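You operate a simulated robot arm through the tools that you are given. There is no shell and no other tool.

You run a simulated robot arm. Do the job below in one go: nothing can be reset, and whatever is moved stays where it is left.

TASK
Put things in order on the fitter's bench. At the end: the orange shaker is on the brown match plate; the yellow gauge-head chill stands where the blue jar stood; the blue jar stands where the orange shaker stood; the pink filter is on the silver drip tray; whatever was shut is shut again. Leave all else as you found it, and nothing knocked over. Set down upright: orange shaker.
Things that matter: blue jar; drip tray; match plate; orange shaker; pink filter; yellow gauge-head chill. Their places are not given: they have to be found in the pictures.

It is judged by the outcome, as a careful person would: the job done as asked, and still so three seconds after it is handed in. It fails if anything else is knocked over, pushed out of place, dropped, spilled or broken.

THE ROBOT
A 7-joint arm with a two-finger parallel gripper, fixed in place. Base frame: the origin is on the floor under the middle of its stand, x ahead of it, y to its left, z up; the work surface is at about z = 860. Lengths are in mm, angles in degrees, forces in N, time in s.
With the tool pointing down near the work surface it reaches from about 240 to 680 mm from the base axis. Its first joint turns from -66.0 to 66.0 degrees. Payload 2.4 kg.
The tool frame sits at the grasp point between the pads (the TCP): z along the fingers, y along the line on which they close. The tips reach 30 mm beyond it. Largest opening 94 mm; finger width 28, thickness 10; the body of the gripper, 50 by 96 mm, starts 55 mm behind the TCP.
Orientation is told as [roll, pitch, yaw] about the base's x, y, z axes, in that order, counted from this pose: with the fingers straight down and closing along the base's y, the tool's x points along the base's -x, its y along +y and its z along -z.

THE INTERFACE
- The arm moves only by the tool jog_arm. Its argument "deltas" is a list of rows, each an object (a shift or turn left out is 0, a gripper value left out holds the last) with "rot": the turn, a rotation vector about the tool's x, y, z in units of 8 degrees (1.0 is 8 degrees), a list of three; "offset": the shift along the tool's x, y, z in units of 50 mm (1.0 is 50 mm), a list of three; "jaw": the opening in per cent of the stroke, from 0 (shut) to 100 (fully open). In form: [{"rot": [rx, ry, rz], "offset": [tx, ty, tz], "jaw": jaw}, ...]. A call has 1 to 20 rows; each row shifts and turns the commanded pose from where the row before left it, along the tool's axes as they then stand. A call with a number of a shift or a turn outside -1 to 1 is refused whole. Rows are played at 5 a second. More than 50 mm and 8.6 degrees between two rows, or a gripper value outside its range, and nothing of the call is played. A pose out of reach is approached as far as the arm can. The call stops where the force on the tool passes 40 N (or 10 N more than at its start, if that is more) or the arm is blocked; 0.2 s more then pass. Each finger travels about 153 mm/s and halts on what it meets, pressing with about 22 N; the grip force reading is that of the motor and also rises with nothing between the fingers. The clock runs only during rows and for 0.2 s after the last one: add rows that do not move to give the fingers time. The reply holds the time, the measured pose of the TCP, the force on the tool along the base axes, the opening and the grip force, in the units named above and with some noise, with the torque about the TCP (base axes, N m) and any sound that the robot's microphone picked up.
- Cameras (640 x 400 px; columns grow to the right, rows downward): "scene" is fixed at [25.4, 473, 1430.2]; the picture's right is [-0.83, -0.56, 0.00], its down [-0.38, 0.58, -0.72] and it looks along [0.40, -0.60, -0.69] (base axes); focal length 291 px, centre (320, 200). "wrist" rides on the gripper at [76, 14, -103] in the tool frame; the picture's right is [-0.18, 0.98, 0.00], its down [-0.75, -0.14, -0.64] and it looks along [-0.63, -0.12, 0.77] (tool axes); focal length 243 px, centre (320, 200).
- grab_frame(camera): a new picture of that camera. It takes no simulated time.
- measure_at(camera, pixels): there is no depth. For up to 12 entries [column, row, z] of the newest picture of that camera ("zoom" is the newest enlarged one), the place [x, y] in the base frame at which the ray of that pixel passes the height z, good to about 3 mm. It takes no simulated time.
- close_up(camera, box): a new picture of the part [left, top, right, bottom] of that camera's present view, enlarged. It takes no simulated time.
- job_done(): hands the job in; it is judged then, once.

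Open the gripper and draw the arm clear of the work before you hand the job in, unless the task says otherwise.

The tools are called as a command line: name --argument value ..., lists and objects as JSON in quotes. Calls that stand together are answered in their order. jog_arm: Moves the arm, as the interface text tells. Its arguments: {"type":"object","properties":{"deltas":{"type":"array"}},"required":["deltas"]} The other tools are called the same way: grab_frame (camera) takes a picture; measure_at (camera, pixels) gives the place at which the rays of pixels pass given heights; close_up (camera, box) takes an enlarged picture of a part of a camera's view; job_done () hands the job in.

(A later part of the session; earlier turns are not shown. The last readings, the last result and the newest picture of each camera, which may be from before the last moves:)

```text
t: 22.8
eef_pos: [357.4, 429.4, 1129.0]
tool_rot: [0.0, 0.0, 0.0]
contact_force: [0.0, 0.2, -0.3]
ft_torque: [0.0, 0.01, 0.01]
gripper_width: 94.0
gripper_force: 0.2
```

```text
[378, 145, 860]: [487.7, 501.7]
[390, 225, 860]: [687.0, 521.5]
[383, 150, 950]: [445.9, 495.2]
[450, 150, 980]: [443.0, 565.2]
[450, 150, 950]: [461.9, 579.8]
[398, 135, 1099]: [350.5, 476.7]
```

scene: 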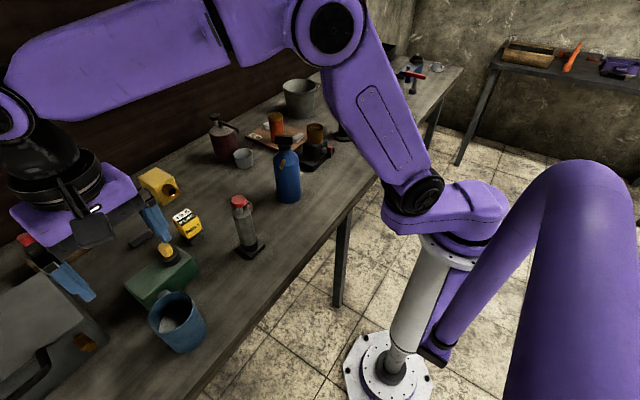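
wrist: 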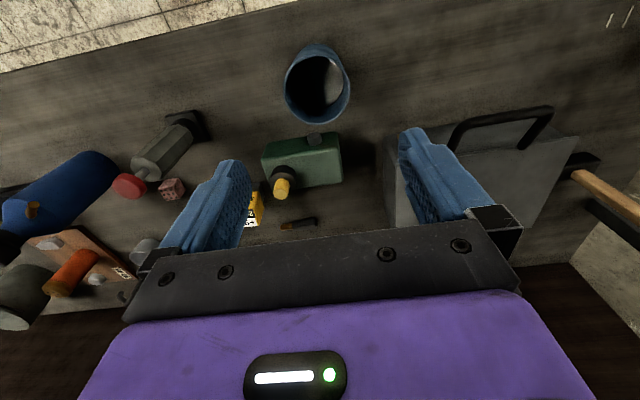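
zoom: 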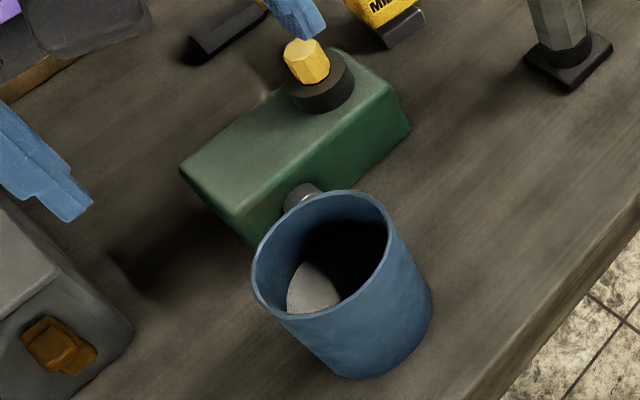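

The toolbox begins beyond x≈440, well clear of the fingers. I centre on (359.5,426) and descend to z≈985, then verify.

jog_arm --deltas '[{"offset": [-0.04, -0.07, 0.9]}, {"offset": [0, 0, 0.95]}, {"offset": [0, 0, 0.95]}, {}]'

grab_frame --camera "wrist"

close_up --camera "scene" --box '[110, 230, 230, 360]'

```text
t: 23.8
eef_pos: [363.0, 423.1, 986.5]
tool_rot: [0.0, 0.0, 0.0]
contact_force: [-0.3, -0.3, 0.6]
ft_torque: [0.02, -0.03, 0.01]
gripper_width: 93.7
gripper_force: 0.0
```

```text
taken
```

wrist: 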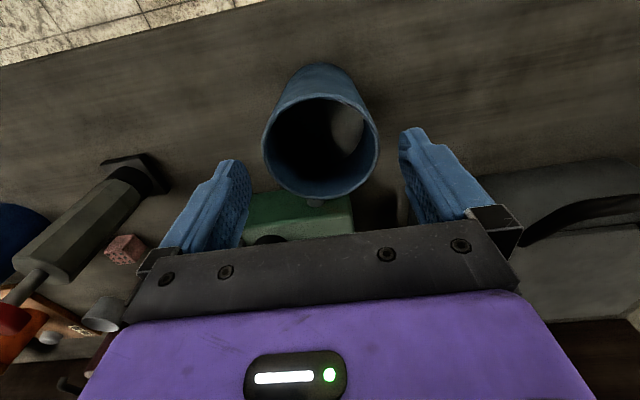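

```text
3.08 times, centred on (170, 295) of scene
```

zoom: 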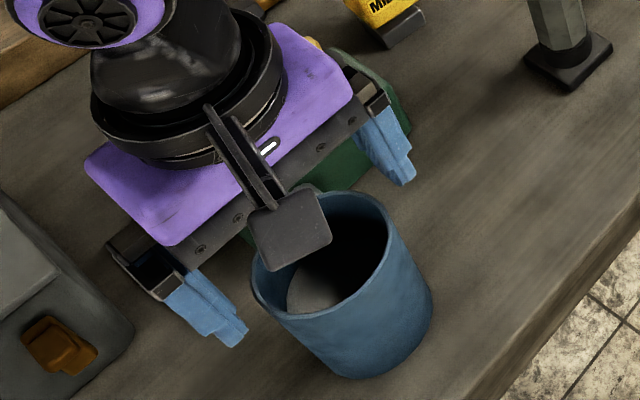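

The jar rim spans columns 263–379 and rows 97–201, nearly on the tool axis. I measure its centre once more.

measure_at --camera "wrist" --pixels '[[321, 148, 955], [263, 150, 955], [379, 148, 955], [321, 97, 955], [323, 201, 955], [320, 64, 860], [290, 80, 860], [350, 77, 860]]'

```text
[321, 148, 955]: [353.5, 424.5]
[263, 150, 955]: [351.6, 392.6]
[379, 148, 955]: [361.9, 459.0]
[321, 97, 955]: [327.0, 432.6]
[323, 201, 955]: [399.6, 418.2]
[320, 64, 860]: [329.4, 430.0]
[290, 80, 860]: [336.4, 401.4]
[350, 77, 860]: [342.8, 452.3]
```

Near/far rim edges give centre x≈362 and left/right edges give y≈426. I shift +2.5 mm in y, descend to z≈915 and close.

jog_arm --deltas '[{"offset": [0, 0.05, 0]}, {"offset": [0, 0, 0.5]}, {"offset": [0, 0, 0.5]}, {"offset": [0, 0, 0.42]}, {}, {"jaw": 50}, {"jaw": 0}, {}, {}]'

grab_frame --camera "wrist"

close_up --camera "scene" --box '[110, 230, 230, 360]'

```text
t: 25.8
eef_pos: [360.7, 425.6, 917.1]
tool_rot: [-0.1, 0.0, 0.0]
contact_force: [0.3, -0.1, 0.3]
ft_torque: [0.02, -0.03, 0.03]
gripper_width: 72.9
gripper_force: 21.9
```

```text
taken
```

wrist: 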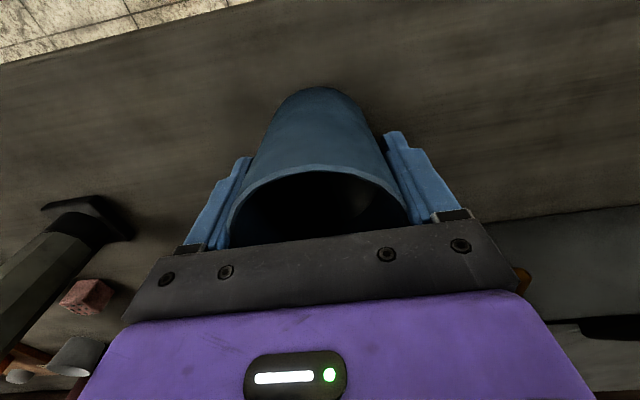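

```text
3.08 times, centred on (170, 295) of scene
```

zoom: 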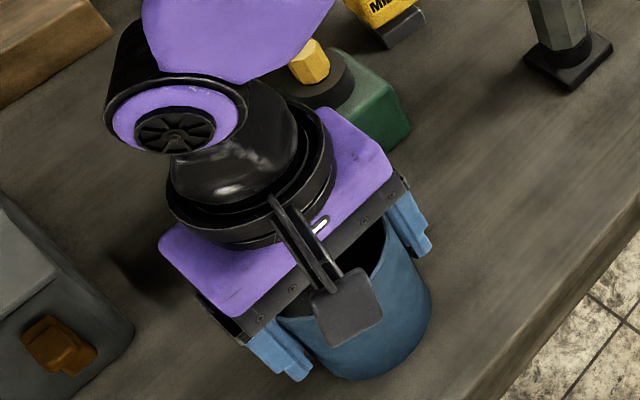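

The jar is held at 72.9 mm with 22 N; its spot is (361,426). I lift it gently to z≈1100, keeping it level.

jog_arm --deltas '[{"offset": [0, 0, -0.15]}, {"offset": [0, 0, -0.4]}, {"offset": [0, 0, -0.6]}, {"offset": [0, 0, -0.6]}, {"offset": [0, 0, -0.6]}, {"offset": [0, 0, -0.6]}, {"offset": [0, 0, -0.45]}, {"offset": [0, 0, -0.2]}, {}]'

grab_frame --camera "scene"

grab_frame --camera "wrist"

```text
t: 27.8
eef_pos: [362.2, 427.5, 1095.8]
tool_rot: [0.0, 0.0, 0.0]
contact_force: [-0.3, -0.4, -2.4]
ft_torque: [-0.04, 0.0, 0.01]
gripper_width: 72.5
gripper_force: 22.1
```

```text
taken
```

scene: 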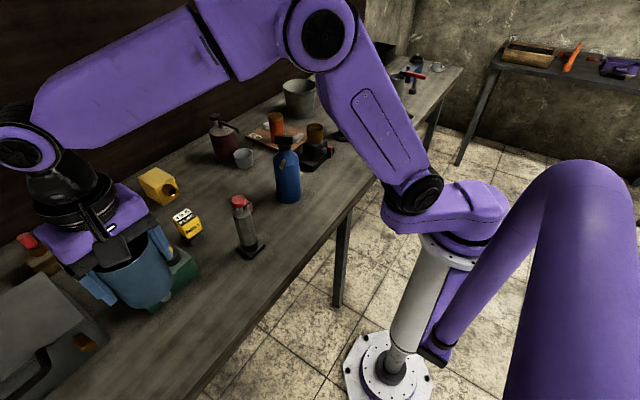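

```text
taken
```

wrist: 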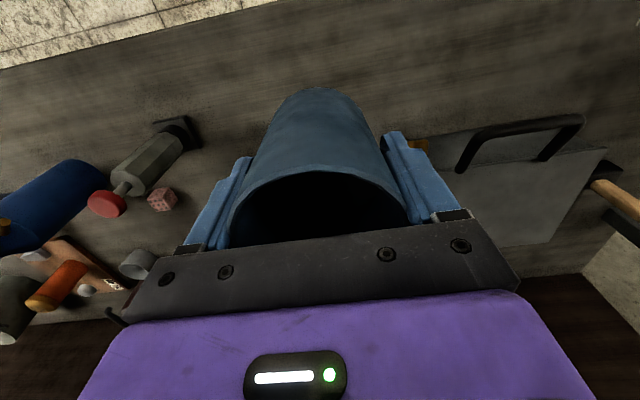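

The jar is lifted cleanly. I carry it to about (580,92) in smooth ~33 mm rows at z≈1096.

jog_arm --deltas '[{"offset": [-0.18, -0.28, 0]}, {"offset": [-0.36, -0.55, 0]}, {"offset": [-0.36, -0.55, 0]}, {"offset": [-0.36, -0.55, 0]}, {"offset": [-0.36, -0.55, 0]}, {"offset": [-0.36, -0.55, 0]}, {"offset": [-0.36, -0.55, 0]}, {"offset": [-0.36, -0.55, 0]}, {"offset": [-0.36, -0.55, 0]}, {"offset": [-0.36, -0.55, 0]}, {"offset": [-0.36, -0.55, 0]}, {"offset": [-0.36, -0.55, 0]}, {"offset": [-0.2, -0.3, 0]}, {}]'

grab_frame --camera "wrist"

grab_frame --camera "scene"

```text
t: 30.8
eef_pos: [577.7, 93.7, 1097.5]
tool_rot: [0.1, -0.1, -0.1]
contact_force: [0.1, 0.6, -2.7]
ft_torque: [0.03, -0.03, 0.02]
gripper_width: 72.8
gripper_force: 21.7
```

```text
taken
```

wrist: 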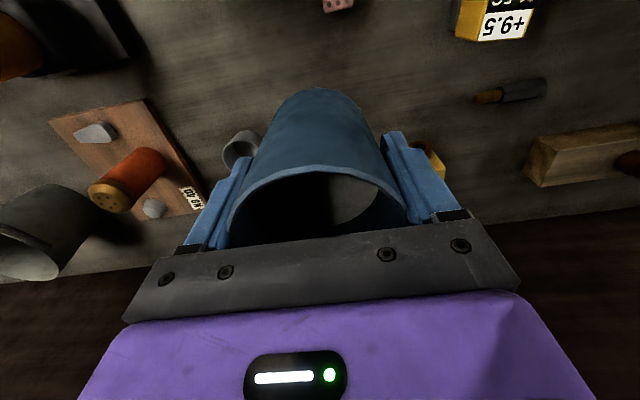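

```text
taken
```

scene: 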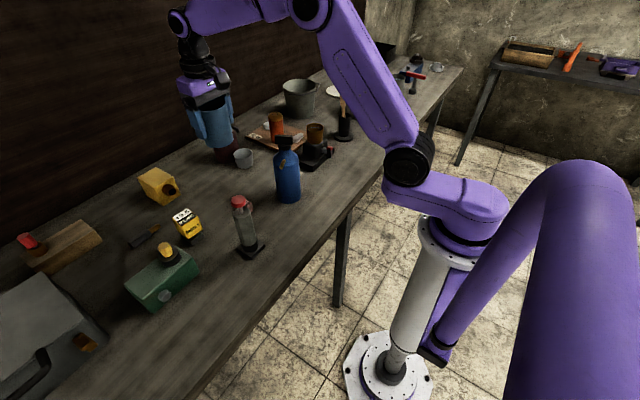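

I lower to z≈1000, move forward to (661.5,86.5), and go down to z≈930 with the jar's bottom at about 873.

jog_arm --deltas '[{"offset": [0, 0, 0.3]}, {"offset": [-0.2, -0.03, 0.6]}, {"offset": [-0.4, -0.03, 0.6]}, {"offset": [-0.5, -0.04, 0.4]}, {"offset": [-0.5, -0.04, 0.1]}, {"offset": [-0.08, 0, 0.3]}, {"offset": [0, 0, 0.5]}, {"offset": [0, 0, 0.4]}, {"offset": [0, 0, 0.15]}, {}]'

grab_frame --camera "wrist"

close_up --camera "scene" --box '[130, 100, 290, 220]'

```text
t: 33.0
eef_pos: [661.6, 88.2, 928.7]
tool_rot: [0.0, 0.1, 0.0]
contact_force: [-0.1, -1.0, -1.5]
ft_torque: [0.0, -0.02, 0.01]
gripper_width: 72.5
gripper_force: 22.2
```

```text
taken
```

wrist: 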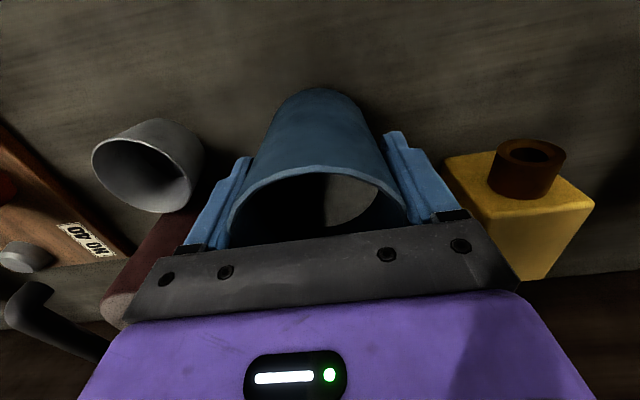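

```text
3.33 times, centred on (210, 160) of scene
```

zoom: 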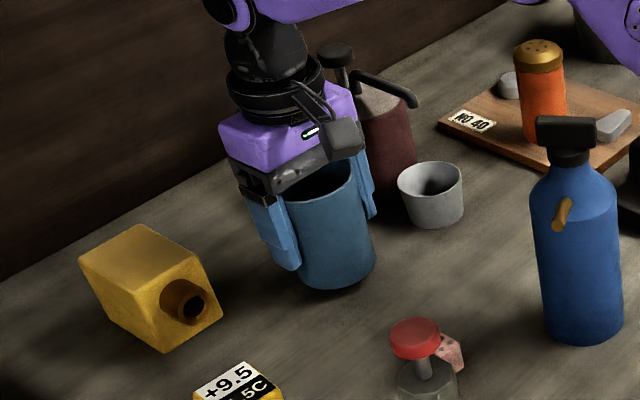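

Clear on both sides (cup at left, yellow block at right). I lower in small steps until contact near z≈917.

jog_arm --deltas '[{"offset": [0, -0.03, 0.06]}, {"offset": [0, 0, 0.06]}, {"offset": [0, 0, 0.06]}, {}]'

jog_arm --deltas '[{"offset": [0, 0, 0.03]}, {"offset": [0, 0, 0.03]}, {}]'

```text
t: 34.0
eef_pos: [662.6, 87.1, 920.4]
tool_rot: [0.1, 0.0, 0.1]
contact_force: [0.1, 0.9, -2.5]
ft_torque: [-0.02, 0.03, 0.0]
gripper_width: 72.7
gripper_force: 21.8
```

```text
t: 34.8
eef_pos: [661.1, 86.0, 918.0]
tool_rot: [0.1, 0.0, 0.1]
contact_force: [-0.2, 0.2, -1.7]
ft_torque: [0.02, -0.01, -0.02]
gripper_width: 72.3
gripper_force: 21.6
```

No contact yet at z≈918. I lower a little further.

jog_arm --deltas '[{"offset": [0, 0, 0.025]}, {"offset": [0, 0, 0.02]}, {}]'

```text
t: 35.6
eef_pos: [662.0, 85.5, 917.6]
tool_rot: [0.0, -0.1, -0.2]
contact_force: [-4.4, -2.5, 13.6]
ft_torque: [0.19, 0.13, 0.08]
gripper_width: 72.3
gripper_force: 22.0
```

Contact reads +13.6 N at z≈917.6. I ease up ~1 mm, open the jaws to about 88 % and rise.

jog_arm --deltas '[{"offset": [0, 0, -0.02]}, {"jaw": 84}, {"jaw": 90}, {}]'

close_up --camera "scene" --box '[130, 100, 290, 220]'

grab_frame --camera "wrist"

```text
t: 36.6
eef_pos: [661.7, 86.2, 916.5]
tool_rot: [0.0, 0.0, 0.0]
contact_force: [0.8, -0.3, 0.8]
ft_torque: [-0.01, 0.0, 0.02]
gripper_width: 84.7
gripper_force: 0.1
```

```text
3.33 times, centred on (210, 160) of scene
```

zoom: 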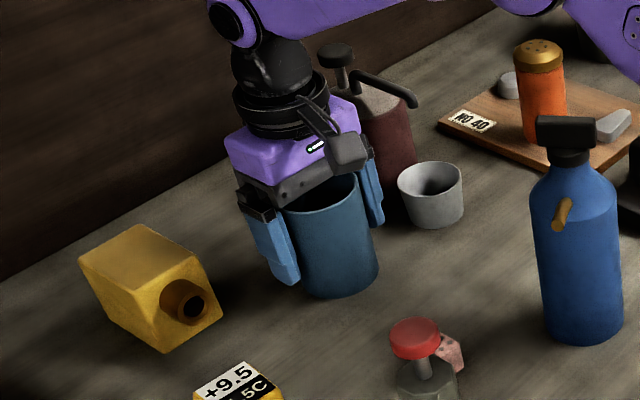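

```text
taken
```

wrist: 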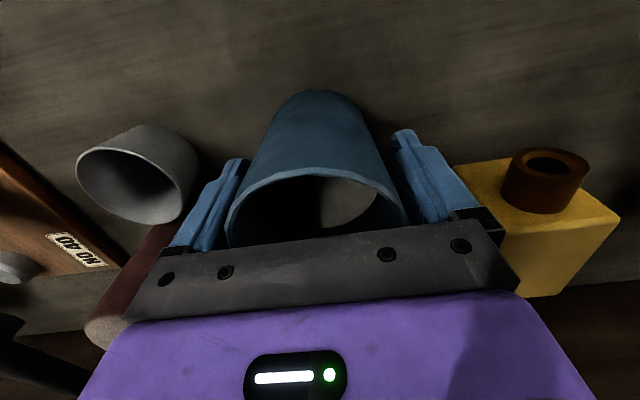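

The jar stands on the shaker's former place with jaws clear. I rise straight up, then back away toward a viewpoint for the yellow labelled block near (545,275).

jog_arm --deltas '[{"offset": [0, 0, -0.4]}, {"offset": [0, 0, -0.7]}, {"offset": [0, 0, -0.8]}, {"offset": [0.6, 0.2, -0.6]}, {"offset": [0.8, 0.5, -0.3]}, {"offset": [0.7, 0.65, 0]}, {"offset": [0.7, 0.65, 0]}, {"offset": [0.3, 0.9, 0]}, {"offset": [0, 0.9, 0]}, {}]'

grab_frame --camera "wrist"

grab_frame --camera "scene"

close_up --camera "scene" --box '[110, 130, 270, 260]'

```text
t: 38.8
eef_pos: [508.8, 274.6, 1056.4]
tool_rot: [0.0, 0.0, -0.1]
contact_force: [0.8, -0.7, 0.0]
ft_torque: [0.01, 0.0, 0.0]
gripper_width: 84.8
gripper_force: 0.1
```

```text
taken
```

wrist: 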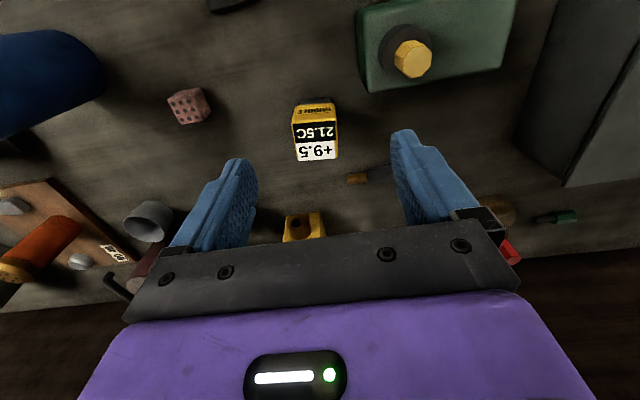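

```text
taken
```

scene: 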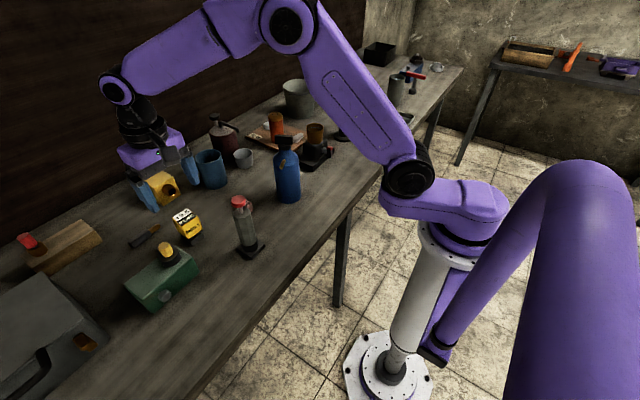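

```text
3.08 times, centred on (190, 195) of scene
```

zoom: 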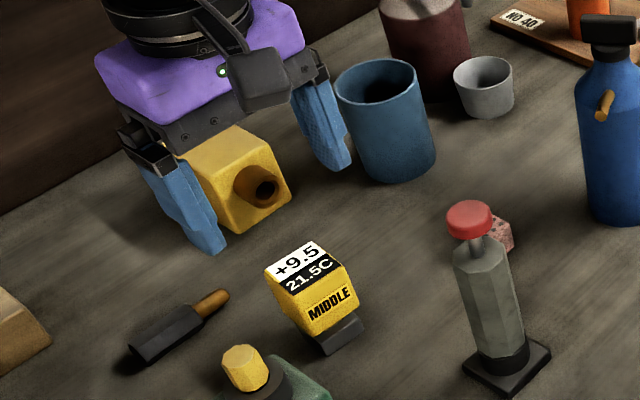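

The yellow labelled block is at wrist (315,130). I zoom in to see its shape and orientation.

close_up --camera "wrist" --box '[260, 80, 370, 180]'

close_up --camera "scene" --box '[160, 195, 220, 255]'

```text
4.00 times, centred on (315, 130) of wrist
```

zoom: 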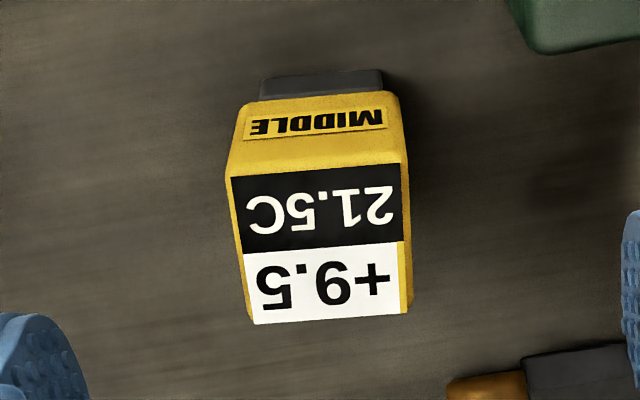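

```text
6.67 times, centred on (190, 225) of scene
```

zoom: 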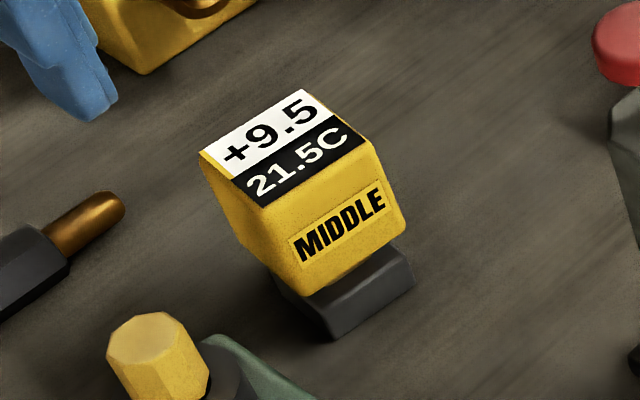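

It is a yellow display head on a dark block base, i.e. the gauge-head chill. I triangulate the top face corners from both cameras at trial heights.

measure_at --camera "wrist" --pixels '[[336.75, 158.25, 915], [298, 161.25, 915], [335.5, 120.75, 915], [293, 124.5, 915], [336.75, 158.25, 930], [298, 161.25, 930], [335.5, 120.75, 930], [293, 124.5, 930], [300, 99, 860], [330, 97.5, 860]]'

measure_at --camera "scene" --pixels '[[172, 218, 915], [187.75, 208.4, 915], [181.3, 225.75, 915], [197.5, 216.3, 915], [172, 218, 930], [187.75, 208.4, 930], [181.3, 225.75, 930], [197.5, 216.3, 930], [192, 246, 860], [204, 237, 860]]'

```text
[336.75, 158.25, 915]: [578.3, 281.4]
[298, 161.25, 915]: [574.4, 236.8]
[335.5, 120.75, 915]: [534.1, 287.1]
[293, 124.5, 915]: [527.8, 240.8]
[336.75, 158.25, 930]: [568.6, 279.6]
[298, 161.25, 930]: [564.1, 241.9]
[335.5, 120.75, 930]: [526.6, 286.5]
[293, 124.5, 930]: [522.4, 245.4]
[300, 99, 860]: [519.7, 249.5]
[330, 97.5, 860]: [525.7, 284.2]
```

```text
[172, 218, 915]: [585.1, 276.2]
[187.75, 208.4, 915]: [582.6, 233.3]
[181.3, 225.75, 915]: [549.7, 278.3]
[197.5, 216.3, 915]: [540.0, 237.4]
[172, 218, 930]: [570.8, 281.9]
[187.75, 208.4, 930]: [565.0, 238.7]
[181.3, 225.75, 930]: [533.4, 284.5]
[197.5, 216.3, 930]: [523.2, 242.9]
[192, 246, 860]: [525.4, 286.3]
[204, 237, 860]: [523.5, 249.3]
```

Both cameras agree on top z≈930, top centre ≈(546.5,263) and a yaw of about −6.5°. I check that the knife tip (348,180) and green box corner (358,90) won't meet the fingers.

measure_at --camera "wrist" --pixels '[[346, 181, 865], [368, 172, 865], [358, 90, 900], [370, 93, 860], [283, 215, 930], [318, 215, 930], [409, 50, 940]]'

```text
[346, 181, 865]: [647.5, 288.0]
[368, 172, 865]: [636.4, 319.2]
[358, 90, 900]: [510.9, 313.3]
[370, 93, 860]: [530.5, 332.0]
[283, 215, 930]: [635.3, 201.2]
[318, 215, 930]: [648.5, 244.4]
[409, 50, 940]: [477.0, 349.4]
```

Fingers will clear the green box corner (≈(511–530,313–332)) if I narrow the jaws to ~64 %. I centre, turn the tool by +6.5° about its z and descend to z≈960 for a check.

jog_arm --deltas '[{"offset": [-0.744, -0.232, 0], "jaw": 64}, {"rot": [0, 0, 0.81]}, {"offset": [0, 0, 0.7]}, {"offset": [0, 0, 0.7]}, {"offset": [0, 0, 0.5]}, {}]'

grab_frame --camera "wrist"

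close_up --camera "scene" --box '[130, 170, 250, 270]'

```text
t: 40.2
eef_pos: [544.8, 264.7, 961.0]
tool_rot: [0.0, 0.0, -6.5]
contact_force: [0.1, -0.8, -0.1]
ft_torque: [-0.05, -0.03, 0.0]
gripper_width: 60.1
gripper_force: 0.2
```

```text
taken
```

wrist: 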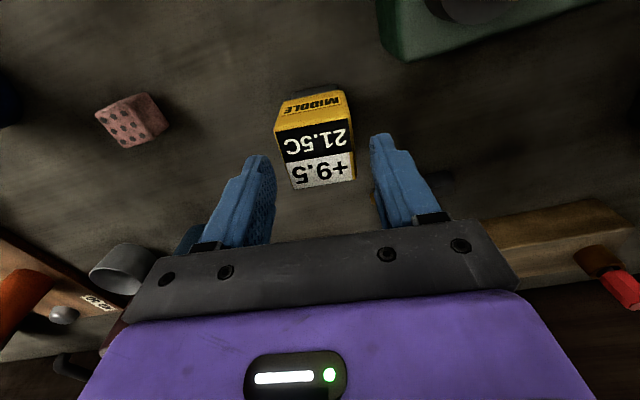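

```text
4.00 times, centred on (190, 220) of scene
```

zoom: 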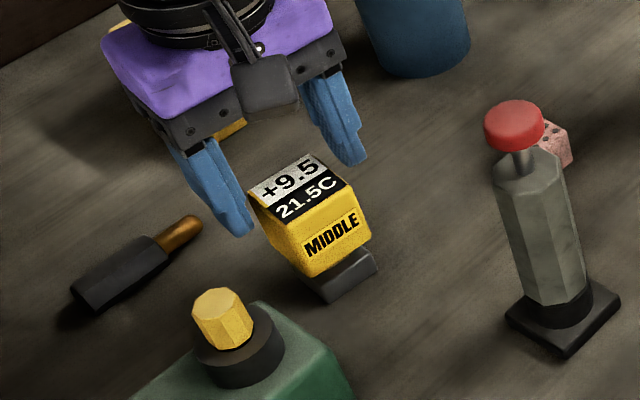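

The head sits between the fingers; top corners at about (282,138), (351,120), (292,190), (355,180). I measure for a final alignment.

measure_at --camera "wrist" --pixels '[[281, 139, 930], [352, 120, 930], [291, 190, 930], [356, 180, 930], [297, 98, 860], [345, 88, 860]]'

close_up --camera "wrist" --box '[240, 70, 400, 210]'

```text
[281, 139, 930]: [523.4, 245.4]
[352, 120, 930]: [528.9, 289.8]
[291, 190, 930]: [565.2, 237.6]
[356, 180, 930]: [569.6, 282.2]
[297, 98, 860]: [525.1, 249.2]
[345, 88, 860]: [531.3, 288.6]
```

```text
2.86 times, centred on (320, 140) of wrist
```

zoom: 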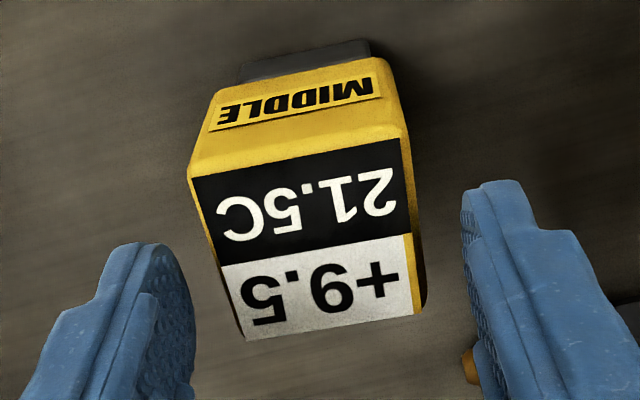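

Centre is (546.8,263.8), yaw nearer −8.5°, so I turn another 2°, descend to z≈910 and close on the head.

jog_arm --deltas '[{"rot": [0, 0, 0.25], "offset": [-0.04, -0.02, 0]}, {"offset": [0, 0, 0.5]}, {"offset": [0, 0, 0.5]}, {}, {"jaw": 45}, {"jaw": 0}, {}, {}]'

grab_frame --camera "wrist"

close_up --camera "scene" --box '[130, 170, 250, 270]'

```text
t: 42.0
eef_pos: [546.9, 262.3, 912.5]
tool_rot: [0.0, -0.1, -8.5]
contact_force: [1.8, 1.3, 1.5]
ft_torque: [0.07, -0.16, -0.01]
gripper_width: 48.3
gripper_force: 22.1
```

```text
taken
```

wrist: 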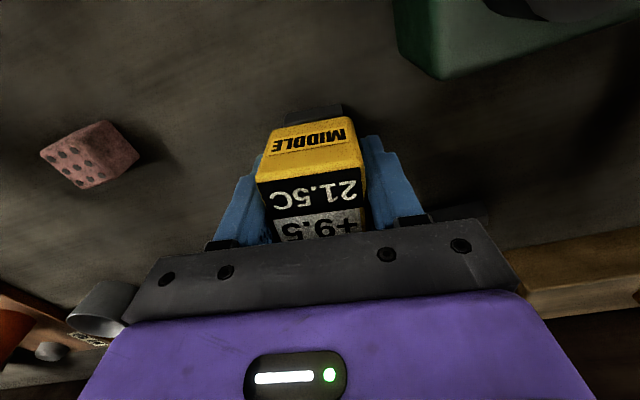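

```text
4.00 times, centred on (190, 220) of scene
```

zoom: 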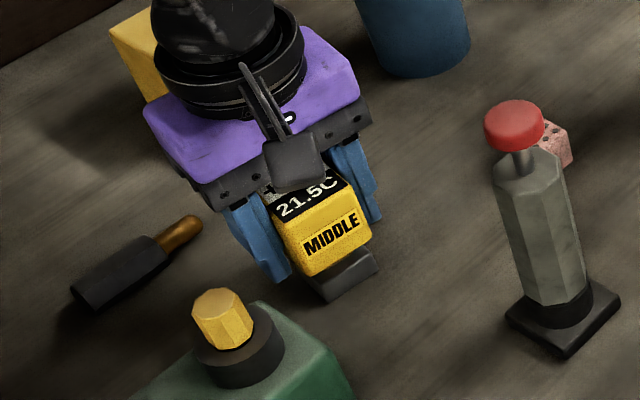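

The chill is held at 48.3 mm. I lift it straight up to about z≈1060 and check it stays firm.

jog_arm --deltas '[{"offset": [0, 0, -0.15]}, {"offset": [0, 0, -0.4]}, {"offset": [0, 0, -0.6]}, {"offset": [0, 0, -0.7]}, {"offset": [0, 0, -0.7]}, {"offset": [0, 0, -0.4]}, {}]'

grab_frame --camera "wrist"

grab_frame --camera "scene"

```text
t: 43.6
eef_pos: [545.8, 263.5, 1058.3]
tool_rot: [0.0, -0.1, -8.5]
contact_force: [-0.3, -0.7, -3.5]
ft_torque: [-0.02, -0.03, -0.02]
gripper_width: 48.2
gripper_force: 21.9
```

```text
taken
```

wrist: 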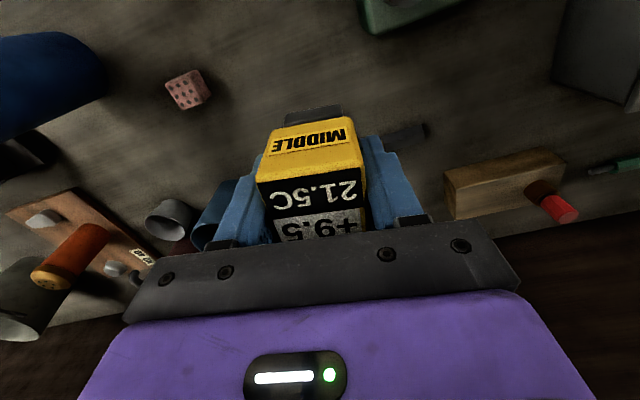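

```text
taken
```

scene: 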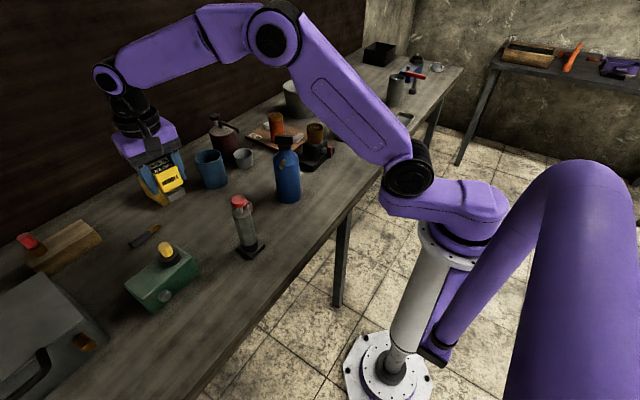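

Held firmly (weight ~3.5 N). I carry it over the green box toward (363,425) and lower to z≈930.

jog_arm --deltas '[{"offset": [0.3, 0.19, 0]}, {"offset": [0.6, 0.39, 0]}, {"offset": [0.6, 0.39, 0]}, {"offset": [0.6, 0.39, 0]}, {"offset": [0.6, 0.39, 0]}, {"offset": [0.6, 0.39, 0]}, {"offset": [0.6, 0.39, 0]}, {"offset": [0.2, 0.13, 0]}, {"offset": [0, 0, 0.6]}, {"offset": [0, 0, 0.8]}, {"offset": [0, 0, 0.8]}, {"offset": [0, 0, 0.36]}, {}]'

grab_frame --camera "wrist"

close_up --camera "scene" --box '[110, 230, 230, 360]'

```text
t: 46.4
eef_pos: [365.7, 424.0, 931.6]
tool_rot: [0.1, 0.1, -8.4]
contact_force: [0.5, 0.3, -4.1]
ft_torque: [0.01, -0.02, 0.02]
gripper_width: 48.3
gripper_force: 21.9
```

```text
taken
```

wrist: 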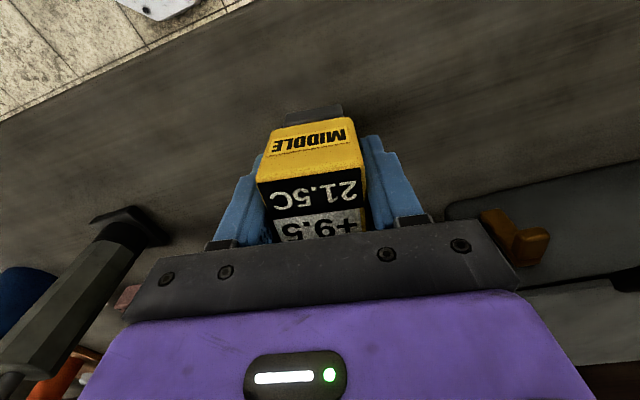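

```text
3.08 times, centred on (170, 295) of scene
```

zoom: 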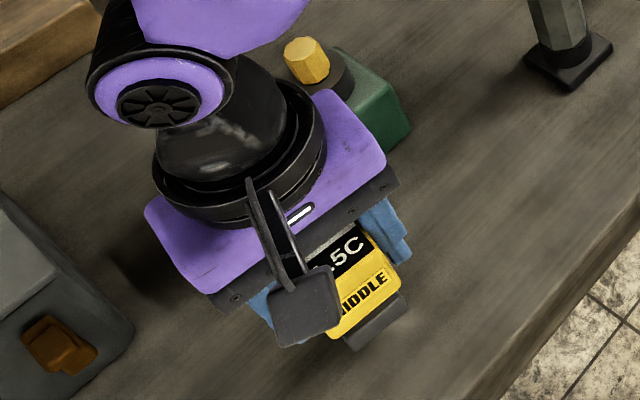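

It hangs over the jar's former spot. I lower stepwise to contact near z≈912.

jog_arm --deltas '[{"offset": [0, 0, 0.1]}, {"offset": [0, 0, 0.1]}, {"offset": [0, 0, 0.08]}, {"offset": [0, 0, 0.04]}, {}]'

jog_arm --deltas '[{"offset": [0, 0, 0.03]}, {"offset": [0, 0, 0.02]}, {}]'

```text
t: 47.6
eef_pos: [363.8, 424.9, 915.5]
tool_rot: [-0.1, 0.0, -8.5]
contact_force: [-0.4, -0.5, -4.0]
ft_torque: [-0.01, -0.02, 0.03]
gripper_width: 48.0
gripper_force: 21.5
```

```text
t: 48.4
eef_pos: [363.4, 426.3, 913.0]
tool_rot: [0.0, 0.0, -8.6]
contact_force: [0.1, -0.3, -3.9]
ft_torque: [-0.02, 0.0, 0.01]
gripper_width: 48.3
gripper_force: 22.0
```

Still hanging at z≈913 (−3.9 N). I go down another couple of millimetres.

jog_arm --deltas '[{"offset": [0, 0, 0.02]}, {"offset": [0, 0, 0.02]}, {}]'

```text
t: 49.2
eef_pos: [362.9, 425.0, 913.1]
tool_rot: [0.1, 0.0, -8.6]
contact_force: [-5.3, -3.1, 15.2]
ft_torque: [-0.11, 0.22, 0.07]
gripper_width: 48.3
gripper_force: 22.3
```

Contact: +15.2 N. I relax upward ~1 mm, open to 64 % and check.

jog_arm --deltas '[{"offset": [0, 0, -0.025]}, {"jaw": 58}, {"jaw": 66}, {}]'

grab_frame --camera "wrist"

```text
t: 50.2
eef_pos: [362.5, 426.2, 911.6]
tool_rot: [0.0, 0.0, -8.5]
contact_force: [-0.5, 0.1, -0.3]
ft_torque: [-0.03, -0.02, 0.03]
gripper_width: 61.9
gripper_force: 0.1
```

```text
taken
```

wrist: 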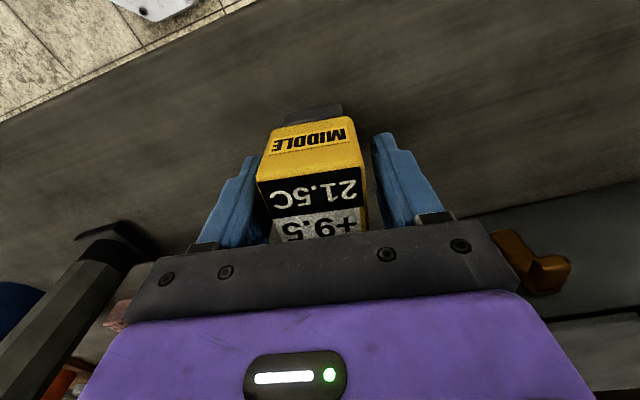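

Released and standing. I rise to z≈1090, undo the yaw, and move toward the pink filter near (465,105) for a look.

jog_arm --deltas '[{"offset": [0, 0, -0.4]}, {"offset": [0, 0, -0.7]}, {"offset": [0, 0, -0.8]}, {"offset": [0, 0, -0.8]}, {"offset": [0, 0, -0.8]}, {"rot": [0, 0, -0.53]}, {"rot": [0, 0, -0.53]}, {"offset": [-0.3, -0.85, 0]}, {"offset": [-0.3, -0.85, 0]}, {"offset": [-0.3, -0.85, 0]}, {"offset": [0, -0.9, 0]}, {"offset": [0, -0.9, 0]}, {"offset": [0, -0.9, 0]}, {"offset": [0, -0.9, 0]}, {}]'

grab_frame --camera "wrist"

grab_frame --camera "scene"

```text
t: 53.4
eef_pos: [406.6, 120.1, 1087.1]
tool_rot: [0.0, 0.0, 0.1]
contact_force: [-0.1, 0.2, 0.1]
ft_torque: [0.02, -0.01, -0.03]
gripper_width: 62.0
gripper_force: 0.0
```

```text
taken
```

wrist: 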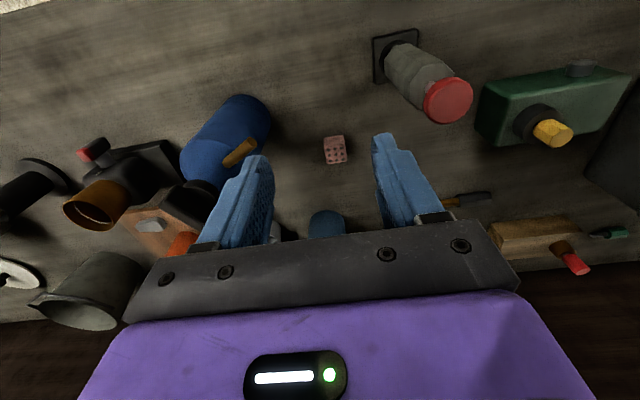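

```text
taken
```

scene: 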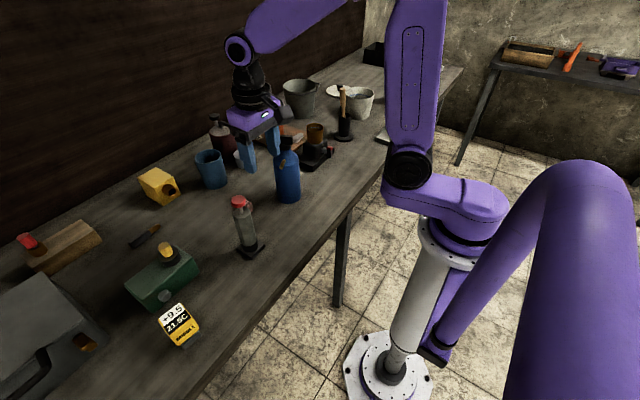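

The chill stands on the jar's old spot at scene (178,325). Now I zoom onto the pink block at wrist (335,150).

close_up --camera "wrist" --box '[295, 120, 375, 170]'

close_up --camera "scene" --box '[220, 180, 300, 230]'

```text
8.00 times, centred on (335, 145) of wrist
```

zoom: 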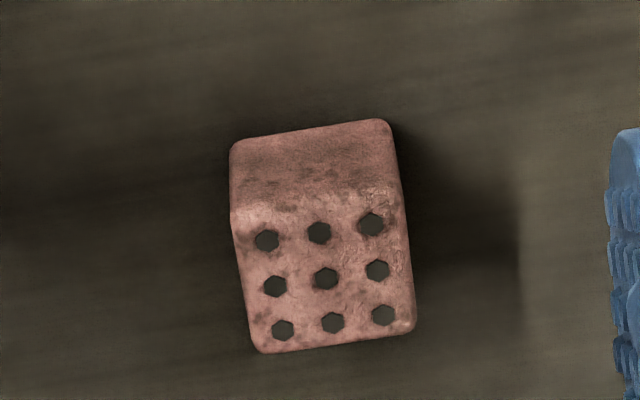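

```text
8.00 times, centred on (260, 205) of scene
```

zoom: 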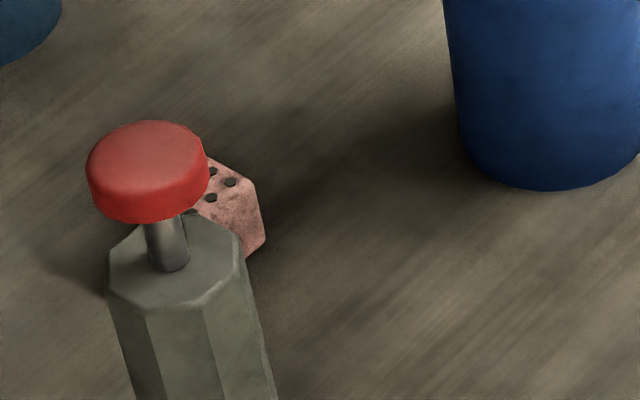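

The pink filter's top corners are about wrist (324,146), (345,143), (327.5,164), (346.8,161), and its base near edge (324,138)–(344,135). I measure these, plus the tray seen from earlier spots.

measure_at --camera "wrist" --pixels '[[324, 146.25, 885], [345, 143.1, 885], [327.5, 164, 885], [346.75, 161.25, 885], [324, 146.25, 890], [345, 143.1, 890], [327.5, 164, 890], [346.75, 161.25, 890], [324, 138.1, 860], [343.75, 135, 860], [270, 105, 860], [245, 155, 980]]'

measure_at --camera "zoom" --pixels '[[207, 157, 885], [255, 188, 885], [242, 240, 885], [207, 157, 890], [255, 188, 890], [265, 240, 860], [246, 258, 860]]'

```text
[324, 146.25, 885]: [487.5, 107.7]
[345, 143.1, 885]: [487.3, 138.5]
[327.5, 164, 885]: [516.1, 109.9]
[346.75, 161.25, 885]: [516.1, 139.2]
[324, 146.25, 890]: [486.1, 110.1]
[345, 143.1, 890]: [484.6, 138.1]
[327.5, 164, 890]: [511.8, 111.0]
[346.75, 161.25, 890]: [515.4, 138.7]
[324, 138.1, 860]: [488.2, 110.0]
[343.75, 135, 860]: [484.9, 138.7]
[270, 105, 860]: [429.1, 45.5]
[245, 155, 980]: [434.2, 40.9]
```

```text
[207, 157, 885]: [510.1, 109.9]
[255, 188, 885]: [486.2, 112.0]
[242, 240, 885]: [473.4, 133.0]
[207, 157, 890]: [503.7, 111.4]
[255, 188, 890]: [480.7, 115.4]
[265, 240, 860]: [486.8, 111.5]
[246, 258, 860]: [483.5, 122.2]
```

The filter is about 28×29 mm, ~27 mm tall, centred near (500.5,124) and square to the axes. I find the syringe knob's height and the bottle spout's end, as the camera arm will come near both when I go low.

measure_at --camera "wrist" --pixels '[[447, 98, 960], [447, 98, 990], [447, 98, 1010], [395, 55, 860], [228, 162, 960], [228, 162, 980], [228, 162, 1000]]'

measure_at --camera "scene" --pixels '[[238.5, 199.75, 960], [238.5, 199.75, 990], [238.5, 199.75, 1010], [250, 248, 860], [280, 164, 960], [280, 164, 980], [280, 164, 1000]]'

```text
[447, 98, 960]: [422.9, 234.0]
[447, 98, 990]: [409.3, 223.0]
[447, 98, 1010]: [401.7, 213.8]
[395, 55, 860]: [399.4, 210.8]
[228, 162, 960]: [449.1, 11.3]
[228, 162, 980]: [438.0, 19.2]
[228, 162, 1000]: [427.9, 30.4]
```

```text
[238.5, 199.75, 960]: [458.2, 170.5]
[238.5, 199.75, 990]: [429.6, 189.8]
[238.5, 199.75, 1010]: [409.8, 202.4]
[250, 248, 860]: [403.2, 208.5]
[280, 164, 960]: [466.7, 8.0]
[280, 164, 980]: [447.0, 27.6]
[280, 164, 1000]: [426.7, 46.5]
```

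The knob top is ~z=1018 at (401,209), and the camera arm will pass at (424,138), clear of it and of the bottle. I move over the filter and descend to z≈950 for a check.

jog_arm --deltas '[{"offset": [-0.94, 0.04, 0]}, {"offset": [-0.94, 0.04, 0]}, {"offset": [0, 0, 0.9]}, {"offset": [0, 0, 0.9]}, {"offset": [0, 0, 0.9]}, {}]'

grab_frame --camera "wrist"

grab_frame --camera "scene"

```text
t: 54.8
eef_pos: [502.0, 121.6, 951.7]
tool_rot: [-0.1, 0.1, 0.0]
contact_force: [-0.7, 0.1, 0.2]
ft_torque: [-0.01, -0.01, 0.04]
gripper_width: 62.0
gripper_force: 0.0
```

```text
taken
```

wrist: 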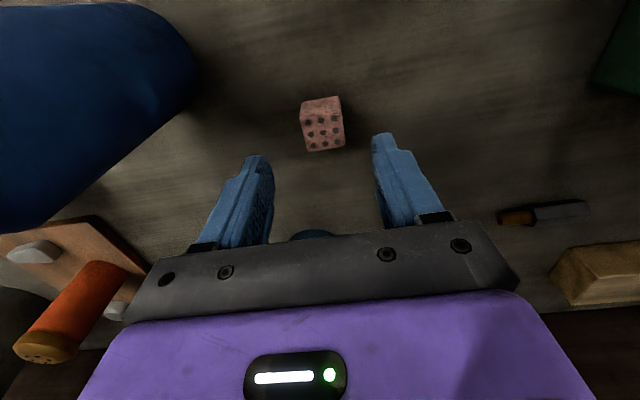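

```text
taken
```

scene: 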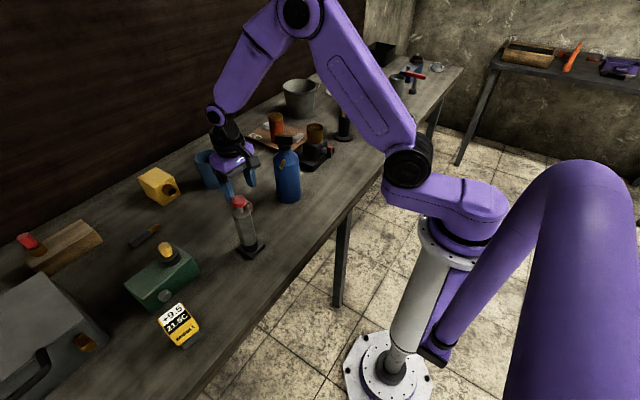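

The filter is between the fingers at (322,128). I measure its top corners for fine alignment.

close_up --camera "wrist" --box '[270, 85, 380, 165]'

measure_at --camera "wrist" --pixels '[[300, 117, 887], [341, 112, 887], [306, 152, 887], [345, 146, 887], [300, 100, 860], [338, 96, 860]]'

```text
5.00 times, centred on (325, 125) of wrist
```

zoom: 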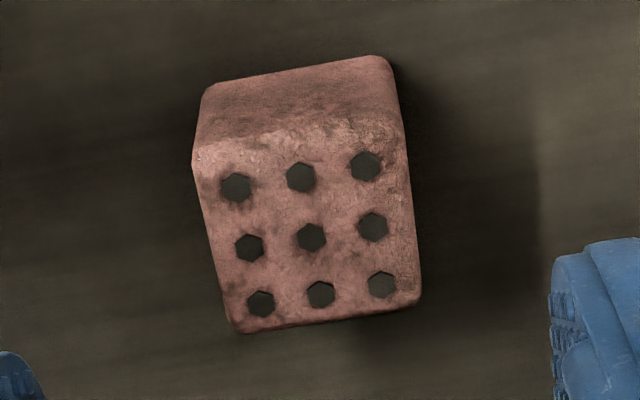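

```text
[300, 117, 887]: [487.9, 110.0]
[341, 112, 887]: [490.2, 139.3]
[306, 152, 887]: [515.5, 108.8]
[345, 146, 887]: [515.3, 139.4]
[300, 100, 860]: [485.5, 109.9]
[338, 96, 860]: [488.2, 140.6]
```

Centre is (501.5,124.4). I shift +2.5 mm in y, descend to z≈896 and close gently on the filter.

jog_arm --deltas '[{"offset": [0, 0.05, 0.3]}, {"offset": [0, 0, 0.4]}, {"offset": [0, 0, 0.4]}, {}, {"jaw": 40}, {"jaw": 0}, {}, {}, {}]'

grab_frame --camera "wrist"

```text
t: 56.8
eef_pos: [500.5, 124.7, 897.0]
tool_rot: [0.0, 0.0, 0.0]
contact_force: [-0.1, 0.0, 0.4]
ft_torque: [-0.03, -0.01, -0.02]
gripper_width: 28.7
gripper_force: 22.0
```

```text
taken
```

wrist: 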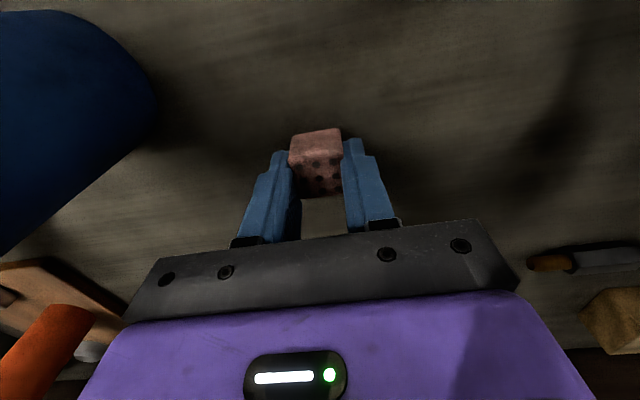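

The filter is gripped at 28.7 mm. I lift it to z≈1150 and carry it right toward the tray area.

jog_arm --deltas '[{"offset": [0, 0, -0.2]}, {"offset": [0, 0, -0.5]}, {"offset": [0, 0, -0.9]}, {"offset": [0, 0, -0.9]}, {"offset": [0, 0, -0.9]}, {"offset": [0, 0, -0.9]}, {"offset": [0, 0, -0.76]}, {}]'

jog_arm --deltas '[{"offset": [0.2, -0.4, 0]}, {"offset": [0.38, -0.8, 0]}, {"offset": [0.38, -0.8, 0]}, {"offset": [0.38, -0.8, 0]}, {"offset": [0.38, -0.8, 0]}, {"offset": [0.38, -0.8, 0]}, {"offset": [0.38, -0.8, 0]}, {"offset": [0.38, -0.8, 0]}, {"offset": [0.38, -0.8, 0]}, {"offset": [0.38, -0.8, 0]}, {"offset": [0.38, -0.8, 0]}, {"offset": [0, -0.5, 0]}, {}]'

grab_frame --camera "wrist"

grab_frame --camera "scene"

```text
t: 58.6
eef_pos: [502.7, 123.4, 1151.4]
tool_rot: [0.0, -0.1, 0.0]
contact_force: [-0.2, -0.3, 0.1]
ft_torque: [-0.02, 0.0, -0.01]
gripper_width: 29.0
gripper_force: 22.1
```

```text
t: 61.4
eef_pos: [302.4, -319.5, 1152.0]
tool_rot: [0.0, -0.1, -0.1]
contact_force: [-0.4, 1.1, -1.0]
ft_torque: [-0.01, -0.02, -0.02]
gripper_width: 28.8
gripper_force: 21.5
```

```text
taken
```

wrist: 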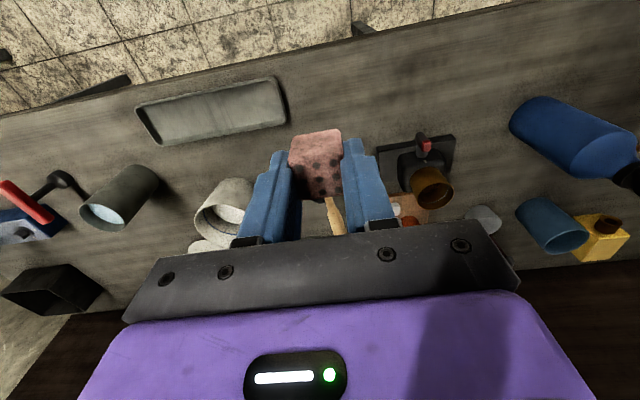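

```text
taken
```

scene: 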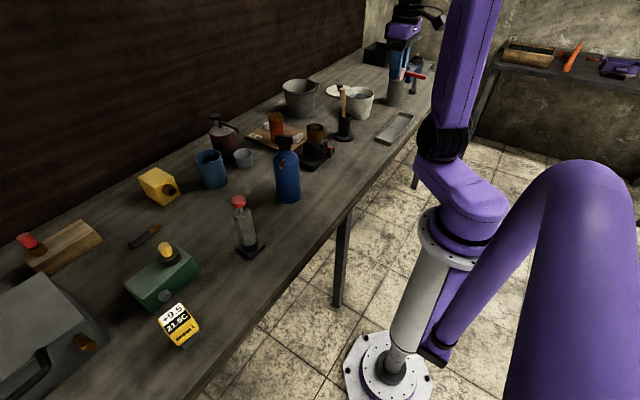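

The tray shows in the wrist view with corners around (137,107), (276,78), (287,120), (160,145). I measure it and its neighbours.

measure_at --camera "wrist" --pixels '[[137, 107, 875], [276, 78, 875], [287, 120, 875], [160, 145, 875], [212, 112, 863], [150, 165, 980], [120, 215, 980], [80, 205, 980], [155, 175, 860], [230, 180, 960], [60, 175, 960]]'

close_up --camera "wrist" --box '[100, 50, 340, 200]'

close_up --camera "scene" --box '[340, 60, 460, 160]'

```text
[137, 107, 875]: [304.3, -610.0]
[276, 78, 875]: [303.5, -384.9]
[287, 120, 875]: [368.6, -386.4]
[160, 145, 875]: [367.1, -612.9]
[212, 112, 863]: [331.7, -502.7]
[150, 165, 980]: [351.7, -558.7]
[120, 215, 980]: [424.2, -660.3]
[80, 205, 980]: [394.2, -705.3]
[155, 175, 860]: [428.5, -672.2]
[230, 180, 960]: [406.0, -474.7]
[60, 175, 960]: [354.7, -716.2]
```

```text
2.67 times, centred on (220, 125) of wrist
```

zoom: 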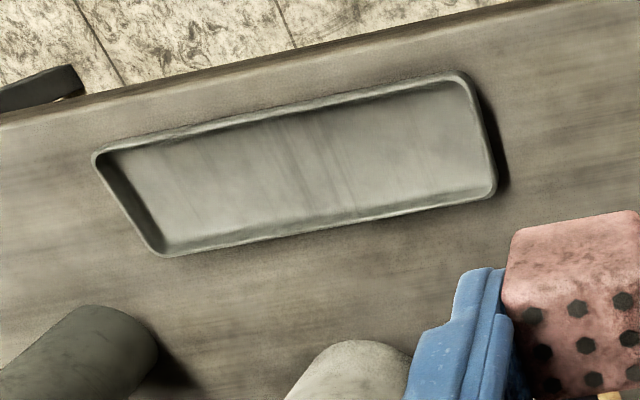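

```text
4.00 times, centred on (400, 110) of scene
```

zoom: 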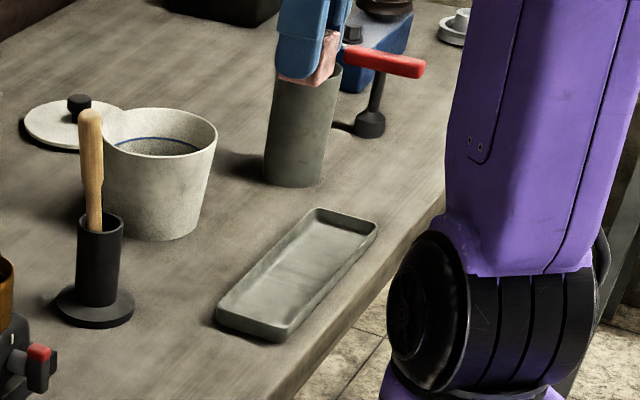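

The tray measures x≈304–368, y≈−385 to −611 (rim), its long side along y, so the fingers can open inside it. I go above (336,−465) and descend to z≈940.

jog_arm --deltas '[{"offset": [-0.17, -0.75, 0]}, {"offset": [-0.17, -0.75, 0]}, {"offset": [-0.17, -0.75, 0]}, {"offset": [-0.17, -0.66, 0]}, {"offset": [0, 0, 0.8]}, {"offset": [0, 0, 0.9]}, {"offset": [0, 0, 0.9]}, {"offset": [0, 0, 0.9]}, {"offset": [0, 0, 0.7]}, {}]'

grab_frame --camera "wrist"

close_up --camera "scene" --box '[340, 60, 460, 160]'

```text
t: 63.6
eef_pos: [336.1, -464.7, 939.1]
tool_rot: [0.0, 0.1, 0.0]
contact_force: [0.3, -0.4, 0.5]
ft_torque: [-0.01, 0.01, 0.0]
gripper_width: 28.8
gripper_force: 22.0
```

```text
taken
```

wrist: 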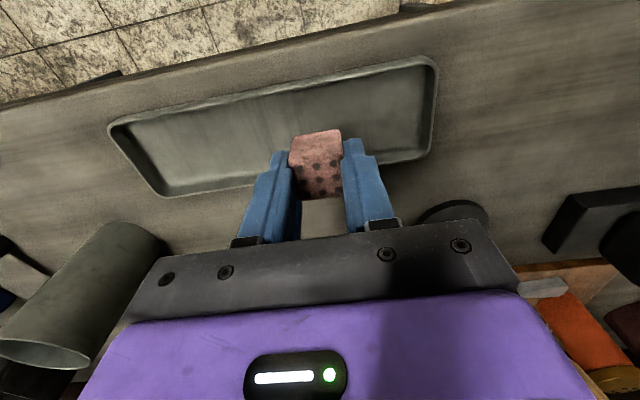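

```text
4.00 times, centred on (400, 110) of scene
```

zoom: 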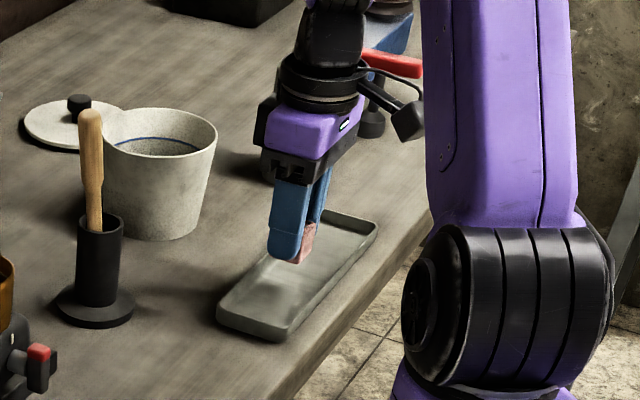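

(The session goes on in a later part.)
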